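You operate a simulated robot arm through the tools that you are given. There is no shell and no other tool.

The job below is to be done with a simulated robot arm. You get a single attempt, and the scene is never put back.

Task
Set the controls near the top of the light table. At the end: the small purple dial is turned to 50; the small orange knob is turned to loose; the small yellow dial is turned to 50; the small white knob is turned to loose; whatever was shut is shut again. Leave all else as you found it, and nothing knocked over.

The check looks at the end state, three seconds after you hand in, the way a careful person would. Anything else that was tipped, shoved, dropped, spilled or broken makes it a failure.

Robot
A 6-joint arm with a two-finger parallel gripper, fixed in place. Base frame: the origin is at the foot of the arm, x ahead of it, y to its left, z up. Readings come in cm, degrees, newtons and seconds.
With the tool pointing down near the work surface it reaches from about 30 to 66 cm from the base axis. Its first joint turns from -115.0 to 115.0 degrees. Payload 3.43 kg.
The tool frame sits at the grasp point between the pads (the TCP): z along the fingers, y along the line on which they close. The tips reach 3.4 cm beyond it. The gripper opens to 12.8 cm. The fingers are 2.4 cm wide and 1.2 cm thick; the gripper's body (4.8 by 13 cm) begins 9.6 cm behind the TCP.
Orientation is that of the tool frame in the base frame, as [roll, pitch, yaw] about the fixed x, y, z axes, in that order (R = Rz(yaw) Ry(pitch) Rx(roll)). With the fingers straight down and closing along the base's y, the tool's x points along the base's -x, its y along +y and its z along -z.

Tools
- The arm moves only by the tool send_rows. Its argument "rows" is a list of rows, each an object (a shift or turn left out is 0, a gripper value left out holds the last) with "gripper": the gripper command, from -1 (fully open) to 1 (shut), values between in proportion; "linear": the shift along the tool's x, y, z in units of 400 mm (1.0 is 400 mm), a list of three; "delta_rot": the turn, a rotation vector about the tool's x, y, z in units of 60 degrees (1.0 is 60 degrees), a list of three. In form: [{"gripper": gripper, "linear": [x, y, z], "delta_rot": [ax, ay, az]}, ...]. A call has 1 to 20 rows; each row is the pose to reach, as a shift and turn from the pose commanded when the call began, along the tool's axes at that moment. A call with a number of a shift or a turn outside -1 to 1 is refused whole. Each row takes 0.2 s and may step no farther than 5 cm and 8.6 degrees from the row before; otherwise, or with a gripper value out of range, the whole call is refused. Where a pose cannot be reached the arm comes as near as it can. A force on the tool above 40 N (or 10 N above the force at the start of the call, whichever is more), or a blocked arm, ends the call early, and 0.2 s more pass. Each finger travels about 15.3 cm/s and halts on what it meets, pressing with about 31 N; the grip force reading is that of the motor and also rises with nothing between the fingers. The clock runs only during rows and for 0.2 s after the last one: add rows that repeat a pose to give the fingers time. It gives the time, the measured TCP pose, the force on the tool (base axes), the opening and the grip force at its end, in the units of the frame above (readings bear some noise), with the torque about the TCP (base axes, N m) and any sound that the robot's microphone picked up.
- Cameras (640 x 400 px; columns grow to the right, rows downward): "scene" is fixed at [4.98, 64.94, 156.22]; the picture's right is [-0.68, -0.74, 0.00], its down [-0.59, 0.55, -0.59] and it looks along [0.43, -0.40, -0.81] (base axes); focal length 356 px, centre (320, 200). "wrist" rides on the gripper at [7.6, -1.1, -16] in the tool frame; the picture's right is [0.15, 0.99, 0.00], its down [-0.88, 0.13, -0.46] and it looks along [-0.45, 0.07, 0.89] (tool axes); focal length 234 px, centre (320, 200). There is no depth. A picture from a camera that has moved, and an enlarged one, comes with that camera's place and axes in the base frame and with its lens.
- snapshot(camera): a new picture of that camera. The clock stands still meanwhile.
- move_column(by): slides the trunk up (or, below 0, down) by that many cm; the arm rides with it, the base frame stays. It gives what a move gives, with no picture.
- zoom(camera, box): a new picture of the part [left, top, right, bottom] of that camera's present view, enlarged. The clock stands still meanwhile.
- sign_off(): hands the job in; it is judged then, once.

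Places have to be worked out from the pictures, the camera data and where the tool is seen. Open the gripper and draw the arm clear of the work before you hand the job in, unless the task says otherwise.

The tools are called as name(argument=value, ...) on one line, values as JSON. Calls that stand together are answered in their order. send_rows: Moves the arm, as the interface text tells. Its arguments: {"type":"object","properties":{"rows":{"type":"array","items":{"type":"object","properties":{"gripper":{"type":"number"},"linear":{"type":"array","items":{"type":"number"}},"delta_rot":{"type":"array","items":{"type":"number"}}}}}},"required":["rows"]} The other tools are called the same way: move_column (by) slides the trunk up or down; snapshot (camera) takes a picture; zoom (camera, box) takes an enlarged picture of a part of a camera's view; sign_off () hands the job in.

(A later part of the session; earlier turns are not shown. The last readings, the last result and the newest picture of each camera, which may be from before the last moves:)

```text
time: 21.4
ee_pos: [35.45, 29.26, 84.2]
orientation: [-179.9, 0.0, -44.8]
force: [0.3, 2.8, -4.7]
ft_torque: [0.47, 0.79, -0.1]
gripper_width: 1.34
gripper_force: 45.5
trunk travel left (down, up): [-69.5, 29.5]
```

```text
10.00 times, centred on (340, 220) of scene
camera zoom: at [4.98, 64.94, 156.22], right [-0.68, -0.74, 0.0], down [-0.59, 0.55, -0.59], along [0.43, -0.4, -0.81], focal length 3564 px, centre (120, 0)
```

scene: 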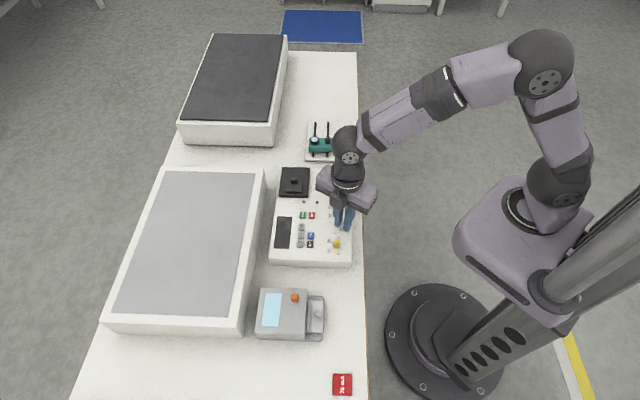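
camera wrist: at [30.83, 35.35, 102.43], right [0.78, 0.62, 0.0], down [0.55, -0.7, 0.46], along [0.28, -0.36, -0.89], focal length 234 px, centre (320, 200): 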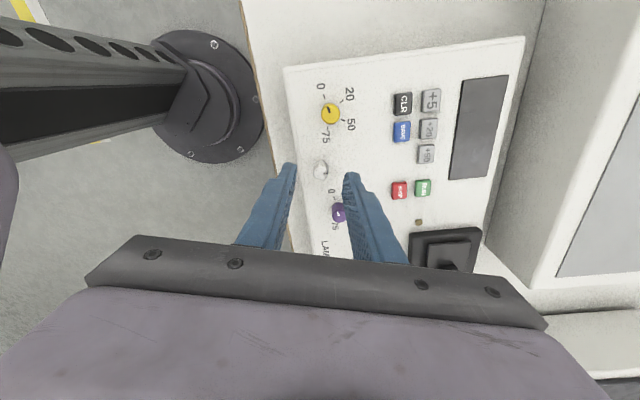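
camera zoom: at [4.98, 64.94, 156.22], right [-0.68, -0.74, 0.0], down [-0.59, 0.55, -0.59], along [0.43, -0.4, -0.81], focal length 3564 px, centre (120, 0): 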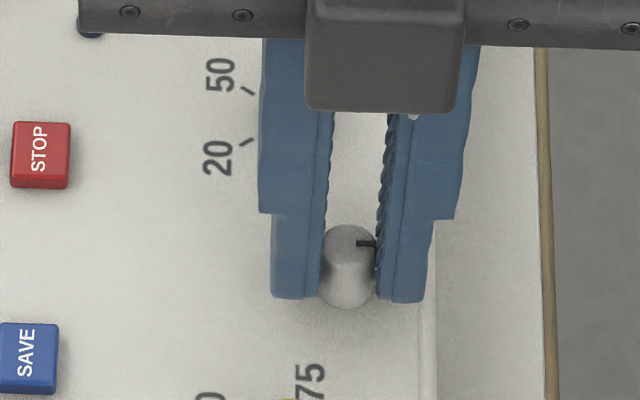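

The mark now lies along the fingers' closing line, 180° from the start, while the gripper went 195°. So the white knob hit its end stop at 180° counter-clockwise, which I take as loose. I'll release, rise 4 cm and look.

send_rows(rows=[{"gripper": 0.7}, {"gripper": 0.36}, {"gripper": 0.36}, {"gripper": 0.36, "linear": [0, 0, -0.03]}, {"gripper": 0.36, "linear": [0, 0, -0.06]}, {"gripper": 0.36, "linear": [0, 0, -0.1]}, {"gripper": 0.36, "linear": [0, 0, -0.1]}])

zoom(camera="wrist", box=[260, 80, 380, 200])

zoom(camera="scene", box=[310, 195, 360, 255])

```text
time: 23.0
ee_pos: [35.49, 29.07, 88.25]
orientation: [-180.0, 0.0, -45.1]
force: [0.5, -0.3, -0.7]
ft_torque: [0.01, -0.02, 0.0]
gripper_width: 4.1
gripper_force: 0.0
trunk travel left (down, up): [-69.5, 29.5]
```

```text
3.33 times, centred on (320, 140) of wrist
camera zoom: at [41.73, 24.65, 104.22], right [-0.6, -0.8, 0.0], down [-0.71, 0.53, 0.46], along [-0.37, 0.27, -0.89], focal length 781 px, centre (320, 400)
```

zoom: 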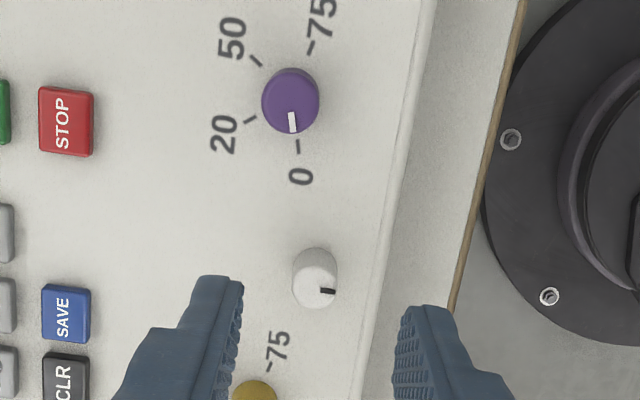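

```text
6.67 times, centred on (335, 225) of scene
camera zoom: at [4.98, 64.94, 156.22], right [-0.68, -0.74, 0.0], down [-0.59, 0.55, -0.59], along [0.43, -0.4, -0.81], focal length 2376 px, centre (220, 33)
```

zoom: 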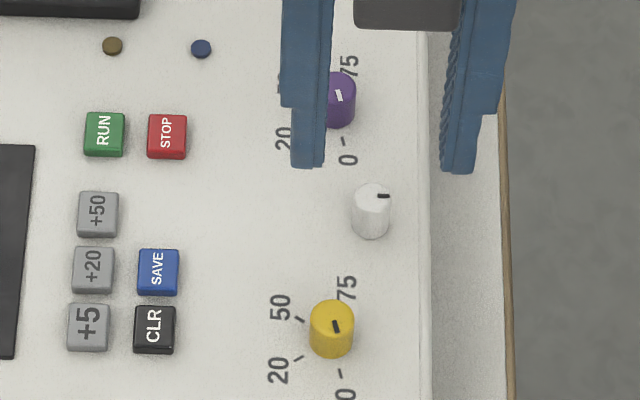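

White knob shows its pointer at 6 o'clock. Next is yellow at about (33.03, 33.81). I keep this yaw, which leaves room for a long clockwise turn, and move over it at this height.

send_rows(rows=[{"gripper": 0.36, "linear": [-0.04, -0.012, 0]}, {"linear": [-0.08, -0.024, 0]}, {"linear": [-0.11, -0.032, 0]}, {"linear": [-0.1264, -0.0366, 0]}, {"linear": [-0.1264, -0.0366, 0]}])

zoom(camera="wrist", box=[260, 80, 380, 200])

zoom(camera="scene", box=[310, 195, 360, 255])

```text
time: 24.2
ee_pos: [33.03, 33.91, 88.29]
orientation: [180.0, 0.0, -45.0]
force: [-0.8, -0.6, 0.4]
ft_torque: [0.0, 0.02, -0.05]
gripper_width: 4.08
gripper_force: 0.1
trunk travel left (down, up): [-69.5, 29.5]
```

```text
3.33 times, centred on (320, 140) of wrist
camera zoom: at [39.23, 29.4, 104.26], right [-0.6, -0.8, 0.0], down [-0.71, 0.53, 0.46], along [-0.37, 0.27, -0.89], focal length 781 px, centre (320, 400)
```

zoom: 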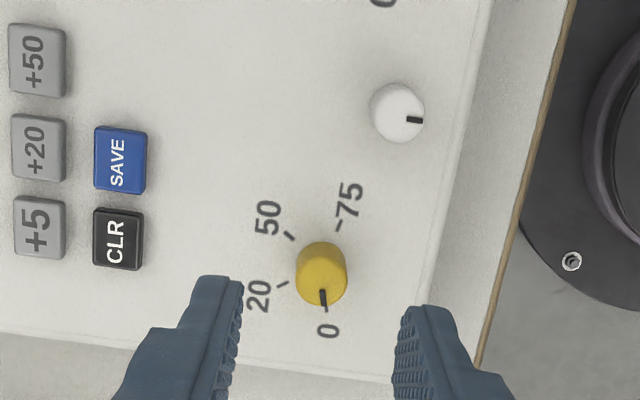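

```text
6.67 times, centred on (335, 225) of scene
camera zoom: at [4.98, 64.94, 156.22], right [-0.68, -0.74, 0.0], down [-0.59, 0.55, -0.59], along [0.43, -0.4, -0.81], focal length 2376 px, centre (220, 33)
```

zoom: 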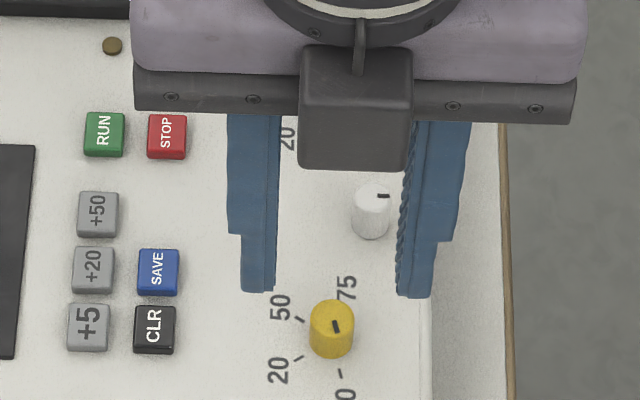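

Yellow is about 1 mm off the tool axis, so I'll correct that while descending 4.1 cm around the dial.

send_rows(rows=[{"gripper": 0.36, "linear": [0.0005, 0.0027, 0.03]}, {"linear": [0.0005, 0.0027, 0.06]}, {"linear": [0.0005, 0.0027, 0.08]}, {"linear": [0.0005, 0.0027, 0.095]}, {"linear": [0.0005, 0.0027, 0.103]}, {"linear": [0.0005, 0.0027, 0.103]}])

zoom(camera="wrist", box=[260, 100, 380, 220])

```text
time: 25.6
ee_pos: [33.0, 33.69, 84.23]
orientation: [180.0, 0.0, -45.0]
force: [-0.8, -0.1, 0.4]
ft_torque: [-0.02, 0.01, 0.02]
gripper_width: 4.09
gripper_force: 0.0
trunk travel left (down, up): [-69.5, 29.5]
```

```text
3.33 times, centred on (320, 160) of wrist
camera zoom: at [39.23, 29.27, 100.13], right [-0.6, -0.8, 0.0], down [-0.71, 0.53, 0.46], along [-0.37, 0.27, -0.89], focal length 781 px, centre (320, 333)
```

zoom: 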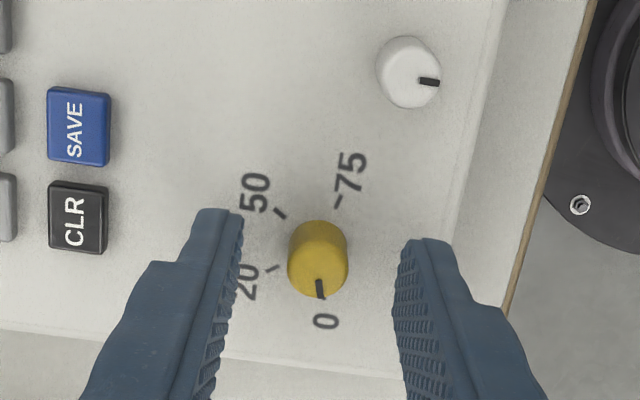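

The dial is centred between the fingers. Closing on it.

send_rows(rows=[{"gripper": 0.6}, {"gripper": 0.75}, {"gripper": 0.9}, {"gripper": 1.0}, {"gripper": 1.0}])

zoom(camera="wrist", box=[300, 160, 340, 195])

```text
time: 26.8
ee_pos: [33.02, 33.7, 84.25]
orientation: [179.9, 0.0, -45.0]
force: [2.4, 2.9, 0.4]
ft_torque: [-0.08, 0.12, -0.01]
gripper_width: 1.56
gripper_force: 45.2
trunk travel left (down, up): [-69.5, 29.5]
```

```text
11.43 times, centred on (320, 178) of wrist
camera zoom: at [39.27, 29.32, 100.14], right [-0.6, -0.8, 0.0], down [-0.71, 0.53, 0.46], along [-0.37, 0.27, -0.89], focal length 2676 px, centre (320, 457)
```

zoom: 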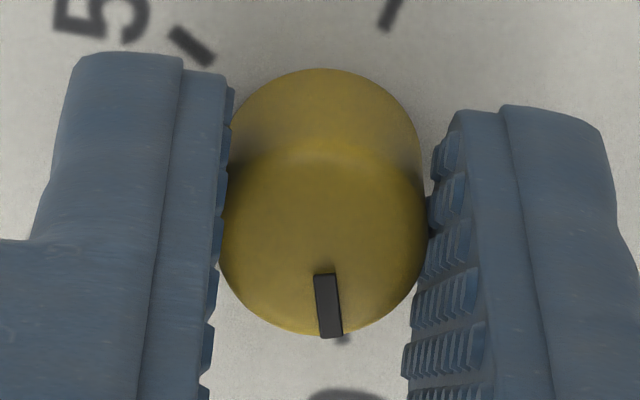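

Good grip at 1.56 cm with only about 4 N of side load. I'll turn clockwise 45° first and check that it follows.

send_rows(rows=[{"gripper": 1.0, "delta_rot": [0, 0, 0.08]}, {"delta_rot": [0, 0, 0.16]}, {"delta_rot": [0, 0, 0.24]}, {"delta_rot": [0, 0, 0.32]}, {"delta_rot": [0, 0, 0.4]}, {"delta_rot": [0, 0, 0.48]}, {"delta_rot": [0, 0, 0.56]}, {"delta_rot": [0, 0, 0.64]}, {"delta_rot": [0, 0, 0.72]}, {"delta_rot": [0, 0, 0.75]}, {"delta_rot": [0, 0, 0.75]}])

zoom(camera="wrist", box=[260, 120, 380, 240])

```text
time: 29.2
ee_pos: [33.03, 33.84, 84.24]
orientation: [-179.9, 0.2, -90.2]
force: [12.6, 1.3, 19.9]
ft_torque: [-0.34, -0.17, -0.01]
gripper_width: 1.54
gripper_force: 44.5
trunk travel left (down, up): [-69.5, 29.5]
```

```text
3.33 times, centred on (320, 180) of wrist
camera zoom: at [34.22, 26.24, 100.1], right [-0.99, -0.15, 0.0], down [-0.13, 0.88, 0.46], along [-0.06, 0.45, -0.89], focal length 781 px, centre (320, 267)
```

zoom: 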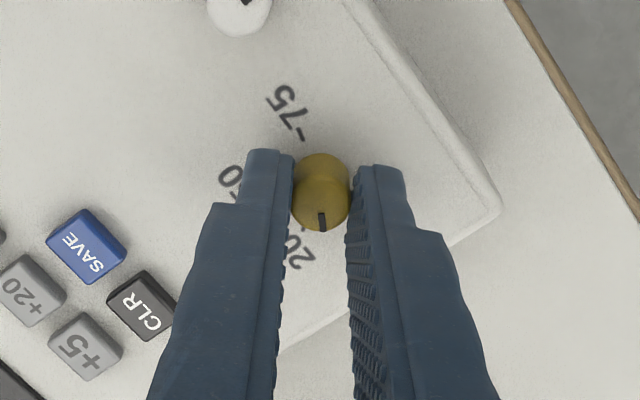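

It follows; the dial is now passing about 20·0 + 45°. The load rose to 20 N up and 12.6 N in x, so I'll ease the command (up 1.5 mm, +x 1.3 mm) and then check.

send_rows(rows=[{"gripper": 1.0, "linear": [0, -0.0015, -0.002]}, {"linear": [0, -0.003, -0.004]}, {"linear": [0, -0.003, -0.004]}])

```text
time: 30.0
ee_pos: [33.06, 33.76, 84.2]
orientation: [-179.9, 0.1, -90.0]
force: [5.5, 1.7, 11.4]
ft_torque: [1.25, -0.4, 0.01]
gripper_width: 1.57
gripper_force: 45.0
trunk travel left (down, up): [-69.5, 29.5]
```

Loads dropped. I'll continue clockwise another 50°.

send_rows(rows=[{"gripper": 1.0, "linear": [0, 0, -0.002], "delta_rot": [0, 0, 0.08]}, {"linear": [0, 0, -0.002], "delta_rot": [0, 0, 0.16]}, {"linear": [0, 0, -0.002], "delta_rot": [0, 0, 0.24]}, {"linear": [0, 0, -0.002], "delta_rot": [0, 0, 0.32]}, {"linear": [0, 0, -0.002], "delta_rot": [0, 0, 0.4]}, {"linear": [0, 0, -0.002], "delta_rot": [0, 0, 0.48]}, {"linear": [0, 0, -0.002], "delta_rot": [0, 0, 0.56]}, {"linear": [0, 0, -0.002], "delta_rot": [0, 0, 0.64]}, {"linear": [0, 0, -0.002], "delta_rot": [0, 0, 0.72]}, {"linear": [0, 0, -0.002], "delta_rot": [0, 0, 0.8]}, {"linear": [0, 0, -0.002], "delta_rot": [0, 0, 0.833]}, {"linear": [0, 0, -0.002], "delta_rot": [0, 0, 0.833]}])

zoom(camera="wrist", box=[260, 120, 380, 240])

```text
time: 32.6
ee_pos: [33.13, 33.73, 84.1]
orientation: [-179.9, -0.2, -140.1]
force: [2.3, 5.3, -21.8]
ft_torque: [0.24, 0.33, -0.04]
gripper_width: 1.57
gripper_force: 45.1
trunk travel left (down, up): [-69.5, 29.5]
```

```text
3.33 times, centred on (320, 180) of wrist
camera zoom: at [28.14, 28.22, 100.17], right [-0.75, 0.66, 0.0], down [0.59, 0.67, 0.45], along [0.3, 0.34, -0.89], focal length 781 px, centre (320, 267)
```

zoom: 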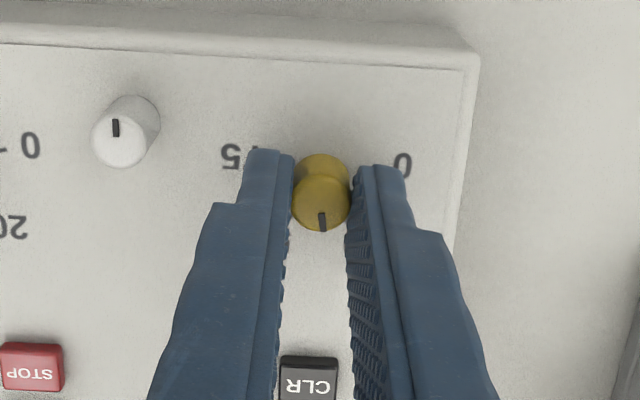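

95° done. The vertical load is now -22 N, so I'll lower the command 2 mm to relieve it, then turn another 35°.

send_rows(rows=[{"gripper": 1.0, "linear": [0, 0, 0.003]}, {"linear": [0, 0, 0.005]}, {"linear": [0, 0, 0.005], "delta_rot": [0, 0, 0.08]}, {"linear": [0, 0, 0.005], "delta_rot": [0, 0, 0.16]}, {"linear": [0, 0, 0.005], "delta_rot": [0, 0, 0.24]}, {"linear": [0, 0, 0.005], "delta_rot": [0, 0, 0.32]}, {"linear": [0, 0, 0.005], "delta_rot": [0, 0, 0.4]}, {"linear": [0, 0, 0.005], "delta_rot": [0, 0, 0.48]}, {"linear": [0, 0, 0.005], "delta_rot": [0, 0, 0.56]}, {"linear": [0, 0, 0.005], "delta_rot": [0, 0, 0.583]}, {"linear": [0, 0, 0.005], "delta_rot": [0, 0, 0.583]}])

zoom(camera="wrist", box=[260, 120, 380, 240])

zoom(camera="wrist", box=[300, 160, 340, 195])

```text
time: 35.0
ee_pos: [33.02, 33.75, 84.22]
orientation: [179.9, 0.1, -175.0]
force: [3.6, -0.6, 12.0]
ft_torque: [-0.24, -0.28, 0.01]
gripper_width: 1.57
gripper_force: 45.0
trunk travel left (down, up): [-69.5, 29.5]
```

```text
3.33 times, centred on (320, 180) of wrist
camera zoom: at [25.68, 32.06, 100.12], right [-0.23, 0.97, 0.0], down [0.86, 0.21, 0.46], along [0.44, 0.11, -0.89], focal length 781 px, centre (320, 267)
```

zoom: 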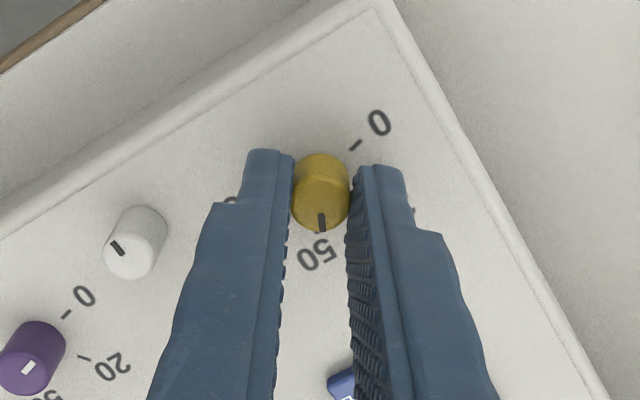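

```text
11.43 times, centred on (320, 178) of wrist
camera zoom: at [25.68, 32.06, 100.12], right [-0.23, 0.97, 0.0], down [0.86, 0.21, 0.46], along [0.44, 0.11, -0.89], focal length 2676 px, centre (320, 457)
```

zoom: 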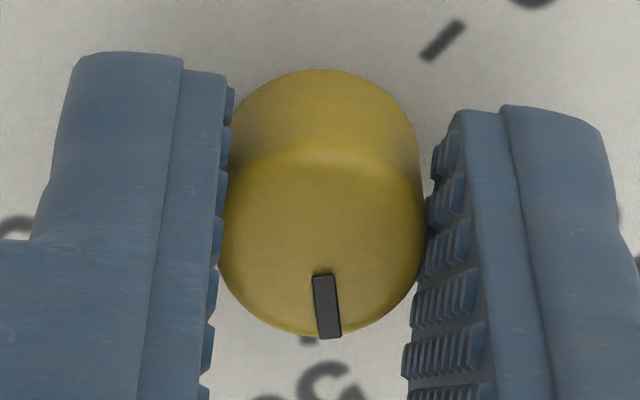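

130° turned; the mark is nearly at the 50 tick. I'll turn the last 10°, then release and rise to measure accurately.

send_rows(rows=[{"gripper": 1.0, "linear": [0, 0, -0.002], "delta_rot": [0, 0, 0.06]}, {"linear": [0, 0, -0.002], "delta_rot": [0, 0, 0.12]}, {"linear": [0, 0, -0.002], "delta_rot": [0, 0, 0.167]}, {"linear": [0, 0, -0.002], "delta_rot": [0, 0, 0.167]}])

zoom(camera="wrist", box=[300, 160, 340, 195])

zoom(camera="scene", box=[315, 220, 355, 260])

```text
time: 36.0
ee_pos: [32.98, 33.65, 84.14]
orientation: [-180.0, 0.0, 175.0]
force: [3.6, -0.9, -0.2]
ft_torque: [0.11, -1.34, -0.01]
gripper_width: 1.57
gripper_force: 45.2
trunk travel left (down, up): [-69.5, 29.5]
```

```text
11.43 times, centred on (320, 178) of wrist
camera zoom: at [25.52, 33.42, 100.14], right [-0.06, 1.0, 0.0], down [0.89, 0.05, 0.46], along [0.45, 0.03, -0.89], focal length 2676 px, centre (320, 457)
```

zoom: 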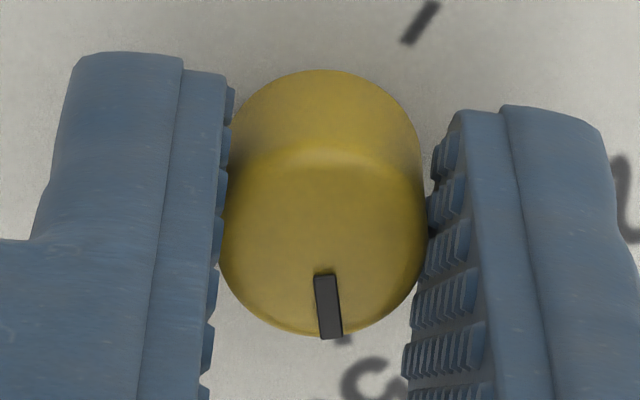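

```text
10.00 times, centred on (335, 240) of scene
camera zoom: at [4.98, 64.94, 156.22], right [-0.68, -0.74, 0.0], down [-0.59, 0.55, -0.59], along [0.43, -0.4, -0.81], focal length 3564 px, centre (170, -200)
```

zoom: 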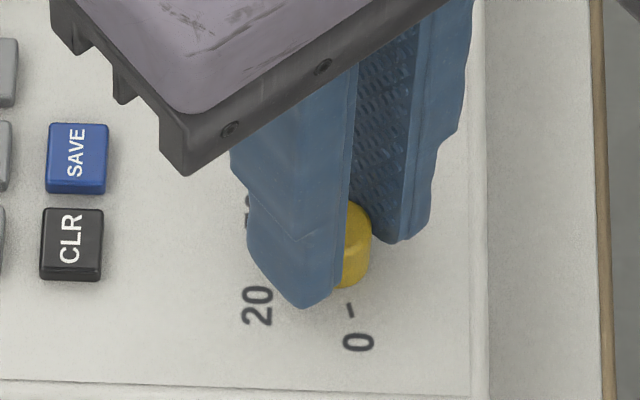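

The mark now sits against the 50 tick just as it sat against 0 at the start. I'll release, rise 4 cm and verify.

send_rows(rows=[{"gripper": 0.7}, {"gripper": 0.36}, {"gripper": 0.36}, {"gripper": 0.36, "linear": [0, 0, -0.03]}, {"gripper": 0.36, "linear": [0, 0, -0.06]}, {"gripper": 0.36, "linear": [0, 0, -0.1]}, {"gripper": 0.36, "linear": [0, 0, -0.1]}])

zoom(camera="wrist", box=[280, 130, 360, 200])

zoom(camera="scene", box=[310, 195, 360, 255])

```text
time: 37.6
ee_pos: [33.15, 33.63, 88.25]
orientation: [180.0, 0.1, 175.0]
force: [-0.2, -0.6, -1.3]
ft_torque: [0.05, 0.01, 0.0]
gripper_width: 4.12
gripper_force: 0.0
trunk travel left (down, up): [-69.5, 29.5]
```

```text
5.71 times, centred on (320, 165) of wrist
camera zoom: at [25.55, 33.34, 104.28], right [-0.06, 1.0, 0.0], down [0.89, 0.05, 0.46], along [0.46, 0.03, -0.89], focal length 1338 px, centre (320, 400)
```

zoom: 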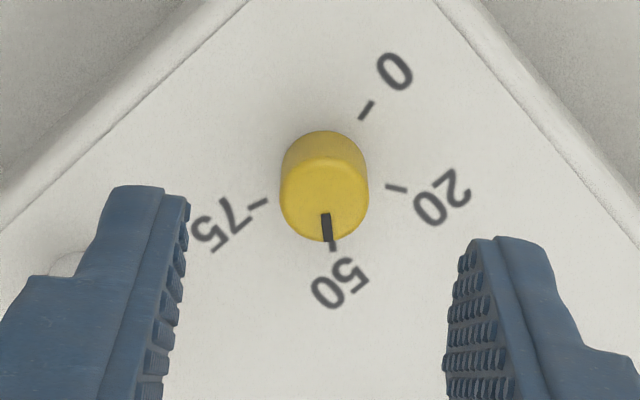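

```text
6.67 times, centred on (335, 225) of scene
camera zoom: at [4.98, 64.94, 156.22], right [-0.68, -0.74, 0.0], down [-0.59, 0.55, -0.59], along [0.43, -0.4, -0.81], focal length 2376 px, centre (220, 33)
```

zoom: 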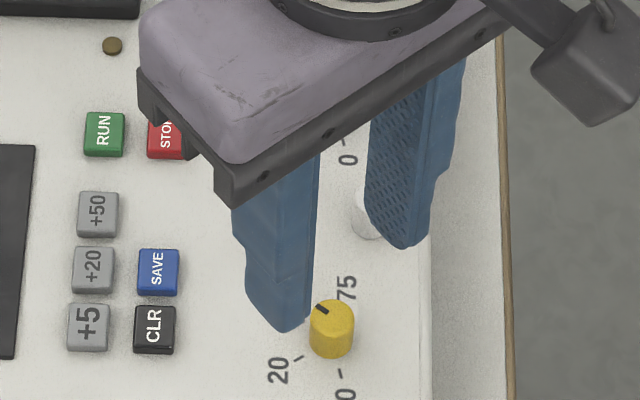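

Yellow reads 50. Next is purple at about (40.05, 26.79). I'll travel there at this height while turning counter-clockwise back toward yaw -45 so a clockwise 140° turn is available.

send_rows(rows=[{"gripper": 0.36, "linear": [-0.02333, -0.01989, -0.01], "delta_rot": [0, 0, -0.12]}, {"linear": [-0.04665, -0.03978, -0.02], "delta_rot": [0, 0, -0.25]}, {"linear": [-0.06998, -0.05966, -0.02], "delta_rot": [0, 0, -0.37]}, {"linear": [-0.0933, -0.07955, -0.02], "delta_rot": [0, 0, -0.5]}, {"linear": [-0.11663, -0.09944, -0.02], "delta_rot": [0, 0, -0.62]}, {"linear": [-0.13995, -0.11933, -0.02], "delta_rot": [0, 0, -0.75]}, {"linear": [-0.16328, -0.13921, -0.02], "delta_rot": [0, 0, -0.87]}, {"linear": [-0.1866, -0.1591, -0.02], "delta_rot": [0, 0, -1.0]}, {"linear": [-0.1866, -0.1591, -0.02], "delta_rot": [0, 0, -1.0]}])

send_rows(rows=[{"gripper": 0.36, "delta_rot": [0, 0, -0.12]}, {"delta_rot": [0, 0, -0.25]}, {"delta_rot": [0, 0, -0.37]}, {"delta_rot": [0, 0, -0.5]}, {"delta_rot": [0, 0, -0.62]}, {"delta_rot": [0, 0, -0.75]}, {"delta_rot": [0, 0, -0.87]}, {"delta_rot": [0, 0, -1.0]}, {"delta_rot": [0, 0, -1.0]}])

send_rows(rows=[{"gripper": 0.36, "delta_rot": [0, 0, -0.12]}, {"delta_rot": [0, 0, -0.24]}, {"delta_rot": [0, 0, -0.333]}, {"delta_rot": [0, 0, -0.333]}])

zoom(camera="wrist", box=[260, 80, 380, 200])

zoom(camera="scene", box=[300, 160, 370, 250])

```text
time: 39.6
ee_pos: [39.89, 26.93, 89.05]
orientation: [-180.0, 0.0, -124.9]
force: [-0.3, 0.1, 0.6]
ft_torque: [0.02, 0.01, 0.05]
gripper_width: 4.08
gripper_force: 0.1
trunk travel left (down, up): [-69.5, 29.5]
```

```text
time: 41.6
ee_pos: [39.99, 26.83, 88.91]
orientation: [-179.9, 0.1, -64.9]
force: [0.1, -0.2, 0.4]
ft_torque: [0.0, 0.02, -0.02]
gripper_width: 4.09
gripper_force: 0.0
trunk travel left (down, up): [-69.5, 29.5]
```

```text
time: 42.6
ee_pos: [39.86, 26.65, 88.84]
orientation: [-179.9, 0.0, -44.8]
force: [-0.1, -0.1, 0.1]
ft_torque: [0.02, -0.01, 0.0]
gripper_width: 4.12
gripper_force: 0.1
trunk travel left (down, up): [-69.5, 29.5]
```

```text
3.33 times, centred on (320, 140) of wrist
camera zoom: at [46.21, 22.28, 104.92], right [-0.59, -0.8, 0.0], down [-0.72, 0.53, 0.46], along [-0.37, 0.27, -0.89], focal length 781 px, centre (320, 400)
```

zoom: 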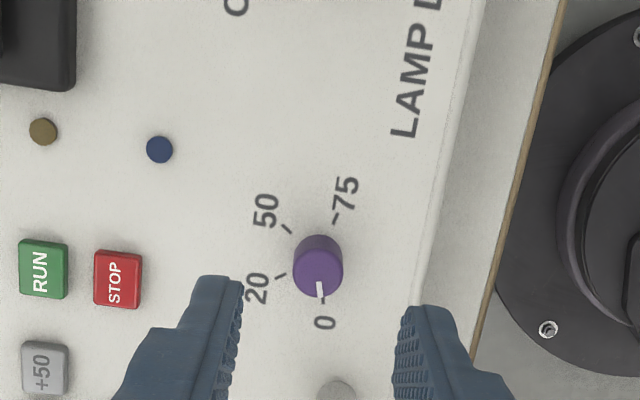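

```text
4.44 times, centred on (335, 205) of scene
camera zoom: at [4.98, 64.94, 156.22], right [-0.68, -0.74, 0.0], down [-0.59, 0.55, -0.59], along [0.43, -0.4, -0.81], focal length 1584 px, centre (253, 178)
```

zoom: 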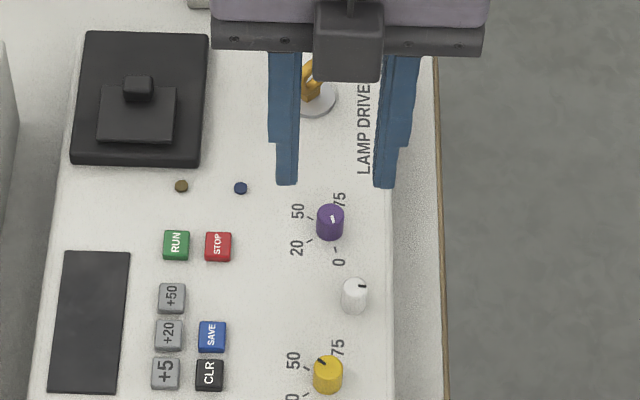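

Purple is centred left-right; I need a finer look at the fore-aft alignment before descending.

zoom(camera="wrist", box=[305, 140, 335, 175])

```text
11.43 times, centred on (320, 158) of wrist
camera zoom: at [46.21, 22.28, 104.92], right [-0.59, -0.8, 0.0], down [-0.72, 0.53, 0.46], along [-0.37, 0.27, -0.89], focal length 2676 px, centre (320, 686)
```

zoom: 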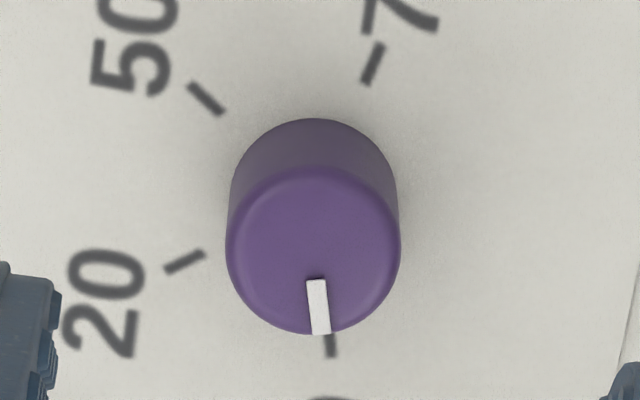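

Purple's top centre lies about 0.1–0.3 cm toward tool +x from the TCP axis. I'll shift +0.15 cm and descend 4.7 cm around it.

send_rows(rows=[{"gripper": 0.36, "linear": [0.0037, 0, 0.03]}, {"linear": [0.0037, 0, 0.06]}, {"linear": [0.0037, 0, 0.09]}, {"linear": [0.0037, 0, 0.11]}, {"linear": [0.0037, 0, 0.118]}, {"linear": [0.0037, 0, 0.118]}])

zoom(camera="wrist", box=[260, 100, 380, 220])

```text
time: 44.0
ee_pos: [39.96, 26.75, 84.3]
orientation: [-179.9, 0.0, -45.0]
force: [-0.5, 0.6, -0.7]
ft_torque: [-0.03, 0.01, -0.02]
gripper_width: 4.11
gripper_force: 0.1
trunk travel left (down, up): [-69.5, 29.5]
```

```text
3.33 times, centred on (320, 160) of wrist
camera zoom: at [46.23, 22.22, 100.29], right [-0.6, -0.8, 0.0], down [-0.71, 0.53, 0.46], along [-0.37, 0.27, -0.89], focal length 781 px, centre (320, 333)
```

zoom: 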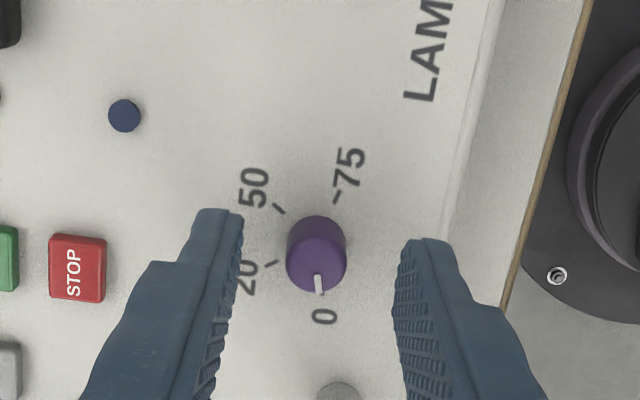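

Centred and clear. Closing on purple.

send_rows(rows=[{"gripper": 0.6}, {"gripper": 0.75}, {"gripper": 0.9}, {"gripper": 1.0}, {"gripper": 1.0}])

zoom(camera="wrist", box=[300, 160, 340, 195])

```text
time: 45.2
ee_pos: [40.02, 26.85, 84.24]
orientation: [-179.9, 0.0, -45.0]
force: [4.3, 4.2, -0.3]
ft_torque: [0.01, 0.0, 0.02]
gripper_width: 1.55
gripper_force: 45.0
trunk travel left (down, up): [-69.5, 29.5]
```

```text
11.43 times, centred on (320, 178) of wrist
camera zoom: at [46.29, 22.29, 100.31], right [-0.6, -0.8, 0.0], down [-0.72, 0.53, 0.46], along [-0.37, 0.27, -0.89], focal length 2676 px, centre (320, 457)
```

zoom: 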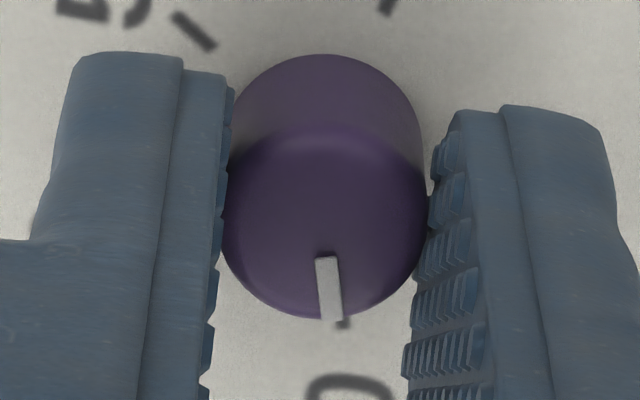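

Gripped at 1.55 cm with a 6 N side load. Turning clockwise 45°.

send_rows(rows=[{"gripper": 1.0, "delta_rot": [0, 0, 0.08]}, {"delta_rot": [0, 0, 0.16]}, {"delta_rot": [0, 0, 0.24]}, {"delta_rot": [0, 0, 0.32]}, {"delta_rot": [0, 0, 0.4]}, {"delta_rot": [0, 0, 0.48]}, {"delta_rot": [0, 0, 0.56]}, {"delta_rot": [0, 0, 0.64]}, {"delta_rot": [0, 0, 0.72]}, {"delta_rot": [0, 0, 0.75]}, {"delta_rot": [0, 0, 0.75]}])

zoom(camera="wrist", box=[300, 160, 340, 195])

```text
time: 47.6
ee_pos: [40.07, 26.63, 84.37]
orientation: [-180.0, 0.1, -90.1]
force: [6.5, 10.8, 12.0]
ft_torque: [-0.37, -0.06, 0.0]
gripper_width: 1.57
gripper_force: 44.4
trunk travel left (down, up): [-69.5, 29.5]
```

```text
11.43 times, centred on (320, 178) of wrist
camera zoom: at [41.3, 19.28, 100.3], right [-0.99, -0.15, 0.0], down [-0.13, 0.88, 0.46], along [-0.06, 0.45, -0.89], focal length 2676 px, centre (320, 457)
```

zoom: 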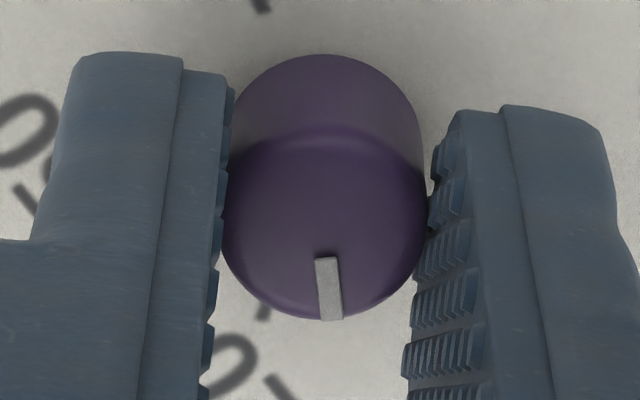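

Follows without slipping. I'll continue clockwise 50°, easing the command up slightly.

send_rows(rows=[{"gripper": 1.0, "linear": [0, -0.001, -0.003], "delta_rot": [0, 0, 0.08]}, {"linear": [0, -0.001, -0.003], "delta_rot": [0, 0, 0.16]}, {"linear": [0, -0.001, -0.003], "delta_rot": [0, 0, 0.24]}, {"linear": [0, -0.001, -0.003], "delta_rot": [0, 0, 0.32]}, {"linear": [0, -0.001, -0.003], "delta_rot": [0, 0, 0.4]}, {"linear": [0, -0.001, -0.003], "delta_rot": [0, 0, 0.48]}, {"linear": [0, -0.001, -0.003], "delta_rot": [0, 0, 0.56]}, {"linear": [0, -0.001, -0.003], "delta_rot": [0, 0, 0.64]}, {"linear": [0, -0.001, -0.003], "delta_rot": [0, 0, 0.72]}, {"linear": [0, -0.001, -0.003], "delta_rot": [0, 0, 0.8]}, {"linear": [0, -0.001, -0.003], "delta_rot": [0, 0, 0.833]}, {"linear": [0, -0.001, -0.003], "delta_rot": [0, 0, 0.833]}])

zoom(camera="wrist", box=[300, 160, 340, 195])

```text
time: 50.2
ee_pos: [40.08, 26.64, 84.22]
orientation: [-180.0, -0.1, -140.1]
force: [3.2, 6.1, -3.0]
ft_torque: [0.95, -0.62, -0.04]
gripper_width: 1.54
gripper_force: 45.2
trunk travel left (down, up): [-69.5, 29.5]
```

```text
11.43 times, centred on (320, 178) of wrist
camera zoom: at [35.2, 21.13, 100.32], right [-0.75, 0.66, 0.0], down [0.59, 0.67, 0.45], along [0.3, 0.34, -0.89], focal length 2676 px, centre (320, 457)
```

zoom: 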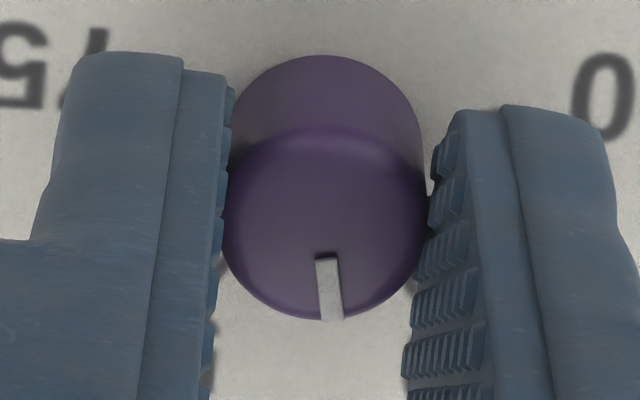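

95° done with low loads. Turning the remaining 45° clockwise.

send_rows(rows=[{"gripper": 1.0, "delta_rot": [0, 0, 0.08]}, {"delta_rot": [0, 0, 0.16]}, {"delta_rot": [0, 0, 0.24]}, {"delta_rot": [0, 0, 0.32]}, {"delta_rot": [0, 0, 0.4]}, {"delta_rot": [0, 0, 0.48]}, {"delta_rot": [0, 0, 0.56]}, {"delta_rot": [0, 0, 0.64]}, {"delta_rot": [0, 0, 0.72]}, {"delta_rot": [0, 0, 0.75]}, {"delta_rot": [0, 0, 0.75]}])

zoom(camera="wrist", box=[300, 160, 340, 195])

```text
time: 52.6
ee_pos: [40.12, 26.7, 84.35]
orientation: [-179.8, -0.2, 175.1]
force: [9.4, 2.7, -15.3]
ft_torque: [0.31, -0.87, -0.01]
gripper_width: 1.57
gripper_force: 45.1
trunk travel left (down, up): [-69.5, 29.5]
```

```text
11.43 times, centred on (320, 178) of wrist
camera zoom: at [32.68, 26.35, 100.32], right [-0.06, 1.0, 0.0], down [0.89, 0.05, 0.45], along [0.45, 0.03, -0.89], focal length 2676 px, centre (320, 457)
```

zoom: 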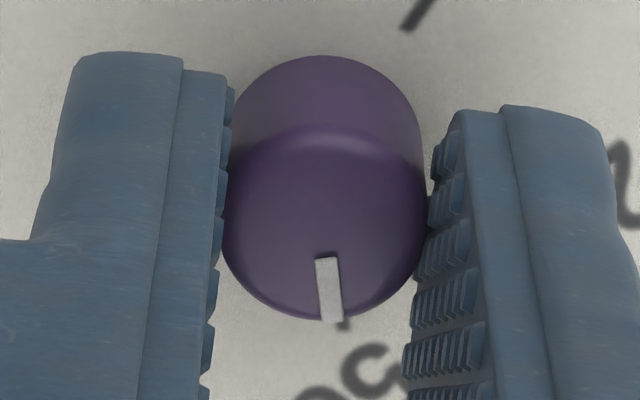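

The mark is at the 50 tick. I'll lower the command a touch to unload the vertical force, release, rise 5 cm and verify.

send_rows(rows=[{"gripper": 1.0, "linear": [0, 0, 0.003]}, {"gripper": 0.7, "linear": [0, 0, 0.003]}, {"gripper": 0.36, "linear": [0, 0, 0.002]}, {"gripper": 0.36, "linear": [0, 0, 0]}, {"gripper": 0.36, "linear": [0, 0, -0.03]}, {"gripper": 0.36, "linear": [0, 0, -0.07]}, {"gripper": 0.36, "linear": [0, 0, -0.12]}, {"gripper": 0.36, "linear": [0, 0, -0.12]}])

zoom(camera="wrist", box=[270, 110, 370, 200])

snapshot(camera="wrist")

```text
time: 54.4
ee_pos: [40.05, 26.56, 89.31]
orientation: [-179.9, 0.0, 175.0]
force: [0.1, -0.2, -0.9]
ft_torque: [-0.02, -0.01, -0.01]
gripper_width: 4.1
gripper_force: 0.1
trunk travel left (down, up): [-69.5, 29.5]
```

```text
4.44 times, centred on (320, 155) of wrist
camera zoom: at [32.53, 26.2, 105.29], right [-0.06, 1.0, 0.0], down [0.89, 0.05, 0.46], along [0.46, 0.03, -0.89], focal length 1041 px, centre (320, 400)
```

zoom: 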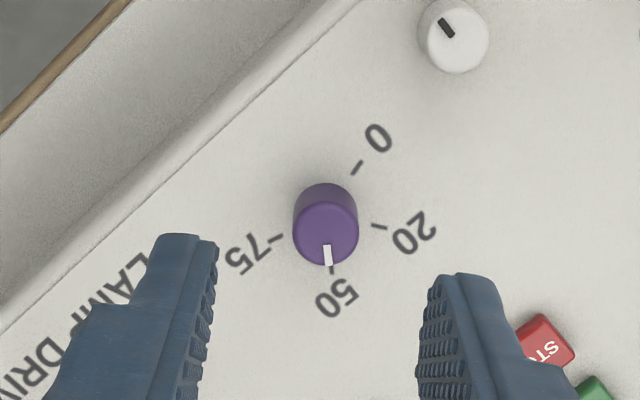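

```text
taken
camera wrist: at [32.53, 26.2, 105.29], right [-0.06, 1.0, 0.0], down [0.89, 0.05, 0.46], along [0.46, 0.03, -0.89], focal length 234 px, centre (320, 200)
```

wrist: 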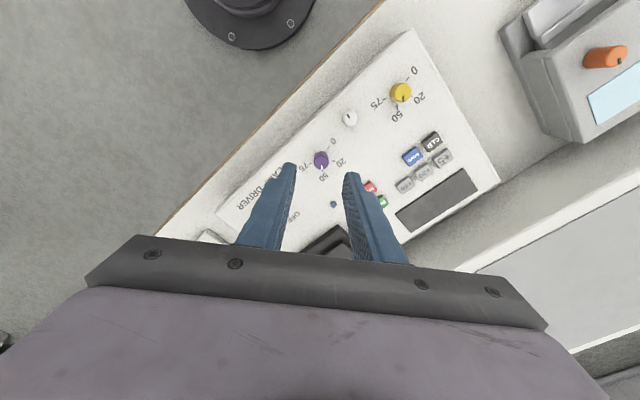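

Purple reads 50 and yellow 50, with white still at 6 o'clock. Now orange at about (29.24, 49.9), top z 83.3, sitting on a surface at z 81.6. I'll rise 3 cm and travel over there, turning to yaw 140 so about 195° counter-clockwise is available.

send_rows(rows=[{"gripper": 0.36, "linear": [0, 0, -0.04]}, {"linear": [0, 0, -0.075]}, {"linear": [0.027, 0.0463, -0.075], "delta_rot": [0, 0, 0.05]}, {"linear": [0.054, 0.0926, -0.075], "delta_rot": [0, 0, 0.1]}, {"linear": [0.0809, 0.1389, -0.075], "delta_rot": [0, 0, 0.15]}, {"linear": [0.1079, 0.1852, -0.075], "delta_rot": [0, 0, 0.2]}, {"linear": [0.1349, 0.2315, -0.075], "delta_rot": [0, 0, 0.25]}, {"linear": [0.1619, 0.2779, -0.075], "delta_rot": [0, 0, 0.3]}, {"linear": [0.1888, 0.3242, -0.075], "delta_rot": [0, 0, 0.35]}, {"linear": [0.2158, 0.3705, -0.075], "delta_rot": [0, 0, 0.4]}, {"linear": [0.2428, 0.4168, -0.075], "delta_rot": [0, 0, 0.45]}, {"linear": [0.2698, 0.4631, -0.075], "delta_rot": [0, 0, 0.5]}, {"linear": [0.2967, 0.5094, -0.075], "delta_rot": [0, 0, 0.55]}, {"linear": [0.3237, 0.5557, -0.075], "delta_rot": [0, 0, 0.583]}, {"linear": [0.3237, 0.5557, -0.075], "delta_rot": [0, 0, 0.583]}])

snapshot(camera="wrist")

snapshot(camera="scene")

```text
time: 57.6
ee_pos: [29.15, 49.85, 92.13]
orientation: [180.0, 0.0, 140.0]
force: [-0.5, 0.1, 0.3]
ft_torque: [-0.01, 0.04, 0.01]
gripper_width: 4.11
gripper_force: 0.1
trunk travel left (down, up): [-69.5, 29.5]
```

```text
taken
camera wrist: at [22.71, 54.07, 108.2], right [0.52, 0.85, 0.0], down [0.76, -0.47, 0.46], along [0.39, -0.24, -0.89], focal length 234 px, centre (320, 200)
```

wrist: 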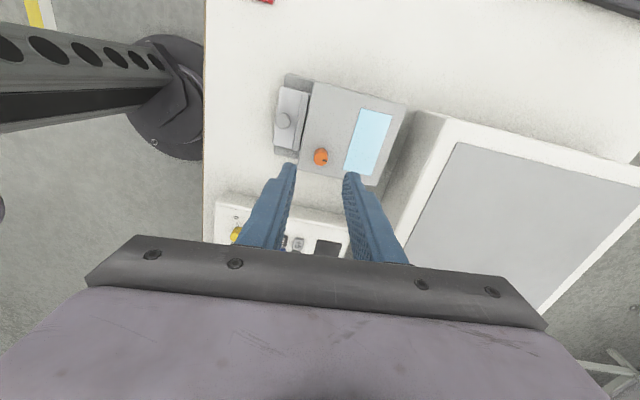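

```text
taken
```

scene: 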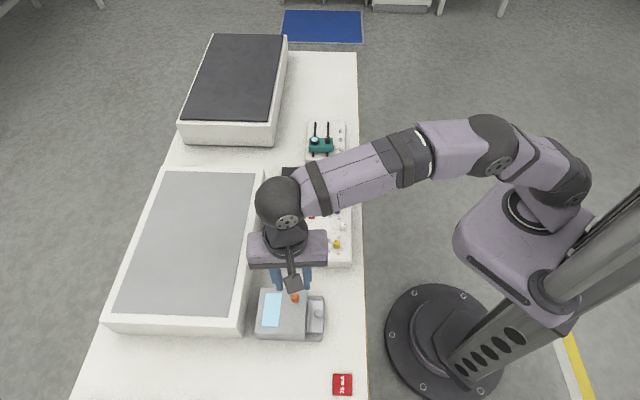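

Orange is right under the tool axis. I'll zoom for precise alignment and to check clearance to the screen and drawer.

zoom(camera="wrist", box=[305, 140, 335, 175])

zoom(camera="wrist", box=[260, 60, 420, 220])

```text
11.43 times, centred on (320, 158) of wrist
camera zoom: at [22.71, 54.07, 108.2], right [0.52, 0.85, 0.0], down [0.76, -0.47, 0.46], along [0.39, -0.24, -0.89], focal length 2676 px, centre (320, 686)
```

zoom: 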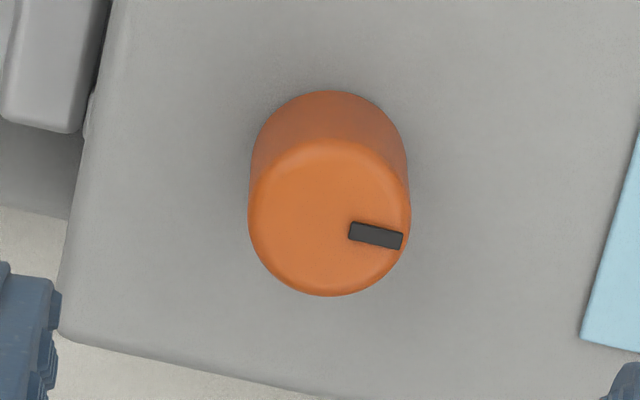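

```text
2.50 times, centred on (340, 140) of wrist
camera zoom: at [22.71, 54.07, 108.2], right [0.52, 0.85, 0.0], down [0.76, -0.47, 0.46], along [0.39, -0.24, -0.89], focal length 585 px, centre (270, 350)
```

zoom: 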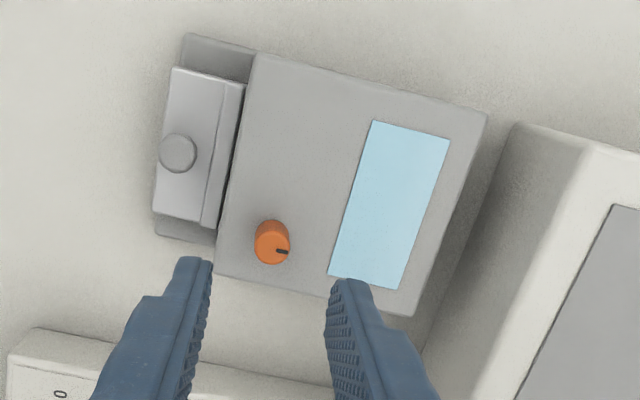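

The orange knob is about 1 mm toward tool +y, with the surface around it clear. I'll narrow the opening to 3.5 cm, correct, and descend 6.7 cm so the tips end about 0.5 cm above the instrument top.

send_rows(rows=[{"gripper": 0.45, "linear": [-0.0018, 0.0023, 0.04]}, {"linear": [-0.0018, 0.0023, 0.08]}, {"linear": [-0.0018, 0.0023, 0.11]}, {"linear": [-0.0018, 0.0023, 0.13]}, {"linear": [-0.0018, 0.0023, 0.15]}, {"linear": [-0.0018, 0.0023, 0.167]}, {"linear": [-0.0018, 0.0023, 0.167]}])

zoom(camera="wrist", box=[260, 100, 380, 220])

zoom(camera="scene", box=[260, 260, 340, 340])

```text
time: 59.2
ee_pos: [29.15, 50.0, 85.6]
orientation: [-180.0, 0.1, 140.0]
force: [-1.3, 0.6, -1.2]
ft_torque: [0.02, -0.03, -0.02]
gripper_width: 3.53
gripper_force: 0.1
trunk travel left (down, up): [-69.5, 29.5]
```

```text
3.33 times, centred on (320, 160) of wrist
camera zoom: at [22.79, 54.18, 101.59], right [0.52, 0.85, 0.0], down [0.76, -0.47, 0.46], along [0.39, -0.24, -0.89], focal length 781 px, centre (320, 333)
```

zoom: 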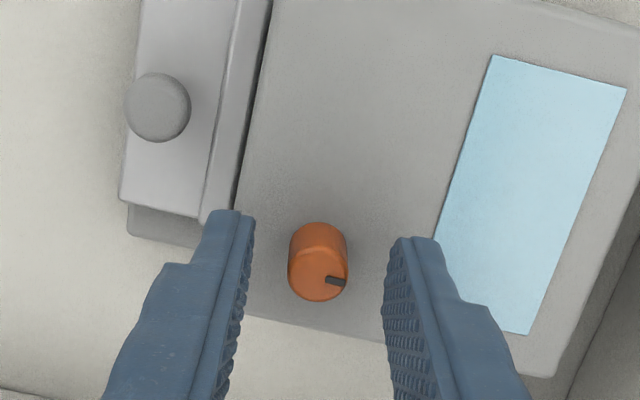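

```text
5.00 times, centred on (300, 300) of scene
camera zoom: at [4.98, 64.94, 156.22], right [-0.68, -0.74, 0.0], down [-0.59, 0.55, -0.59], along [0.43, -0.4, -0.81], focal length 1782 px, centre (420, -300)
```

zoom: 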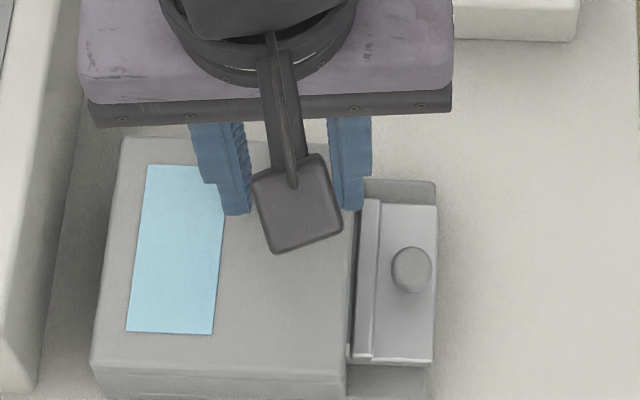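

Centred, no contact. Closing on the orange knob.

send_rows(rows=[{"gripper": 0.65}, {"gripper": 0.8}, {"gripper": 0.9}, {"gripper": 1.0}, {"gripper": 1.0}])

zoom(camera="wrist", box=[300, 160, 340, 195])

```text
time: 60.4
ee_pos: [29.15, 50.11, 85.55]
orientation: [-180.0, 0.0, 140.1]
force: [-1.7, -2.4, -0.8]
ft_torque: [0.03, 0.19, 0.09]
gripper_width: 1.58
gripper_force: 44.4
trunk travel left (down, up): [-69.5, 29.5]
```

```text
11.43 times, centred on (320, 178) of wrist
camera zoom: at [22.78, 54.16, 101.59], right [0.52, 0.85, 0.0], down [0.76, -0.47, 0.46], along [0.39, -0.24, -0.89], focal length 2676 px, centre (320, 457)
```

zoom: 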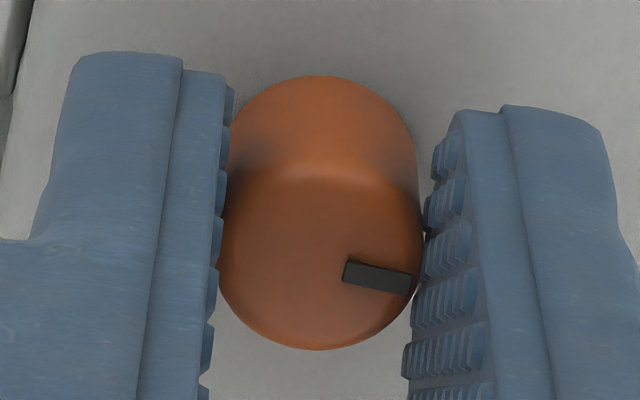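

Good grip at 1.58 cm with almost no side load. Turning counter-clockwise 30° and checking.

send_rows(rows=[{"gripper": 1.0, "delta_rot": [0, 0, -0.07]}, {"delta_rot": [0, 0, -0.14]}, {"delta_rot": [0, 0, -0.21]}, {"delta_rot": [0, 0, -0.28]}, {"delta_rot": [0, 0, -0.35]}, {"delta_rot": [0, 0, -0.42]}, {"delta_rot": [0, 0, -0.5]}, {"delta_rot": [0, 0, -0.5]}])

zoom(camera="wrist", box=[300, 160, 340, 195])

```text
time: 62.2
ee_pos: [29.07, 49.79, 85.6]
orientation: [179.9, 0.0, 170.1]
force: [-3.0, 0.8, 8.1]
ft_torque: [0.02, 0.95, -0.02]
gripper_width: 1.56
gripper_force: 45.0
trunk travel left (down, up): [-69.5, 29.5]
```

```text
11.43 times, centred on (320, 178) of wrist
camera zoom: at [21.61, 50.23, 101.58], right [0.03, 1.0, 0.0], down [0.89, -0.02, 0.46], along [0.46, -0.01, -0.89], focal length 2676 px, centre (320, 457)
```

zoom: 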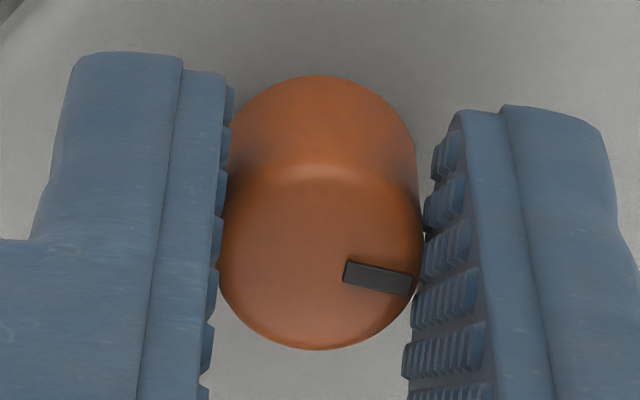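

It follows the gripper counter-clockwise. Continuing 55° more.

send_rows(rows=[{"gripper": 1.0, "linear": [0, 0, -0.001], "delta_rot": [0, 0, -0.09]}, {"linear": [0, 0, -0.001], "delta_rot": [0, 0, -0.18]}, {"linear": [0, 0, -0.001], "delta_rot": [0, 0, -0.27]}, {"linear": [0, 0, -0.001], "delta_rot": [0, 0, -0.36]}, {"linear": [0, 0, -0.001], "delta_rot": [0, 0, -0.45]}, {"linear": [0, 0, -0.001], "delta_rot": [0, 0, -0.54]}, {"linear": [0, 0, -0.001], "delta_rot": [0, 0, -0.63]}, {"linear": [0, 0, -0.001], "delta_rot": [0, 0, -0.72]}, {"linear": [0, 0, -0.001], "delta_rot": [0, 0, -0.81]}, {"linear": [0, 0, -0.001], "delta_rot": [0, 0, -0.9167]}, {"linear": [0, 0, -0.001], "delta_rot": [0, 0, -0.9167]}])

zoom(camera="wrist", box=[300, 160, 340, 195])

```text
time: 64.6
ee_pos: [29.1, 49.86, 85.61]
orientation: [179.9, 0.0, -134.9]
force: [-0.8, -2.1, 5.1]
ft_torque: [-0.08, 0.06, -0.01]
gripper_width: 1.53
gripper_force: 44.7
trunk travel left (down, up): [-69.5, 29.5]
```

```text
11.43 times, centred on (320, 178) of wrist
camera zoom: at [24.75, 43.82, 101.58], right [-0.8, 0.59, 0.0], down [0.53, 0.72, 0.46], along [0.27, 0.37, -0.89], focal length 2676 px, centre (320, 457)
```

zoom: 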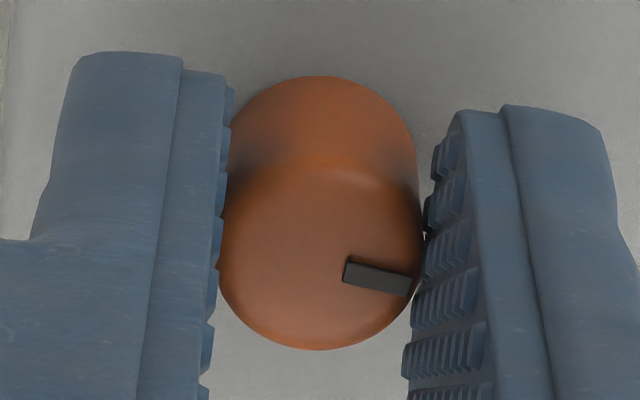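

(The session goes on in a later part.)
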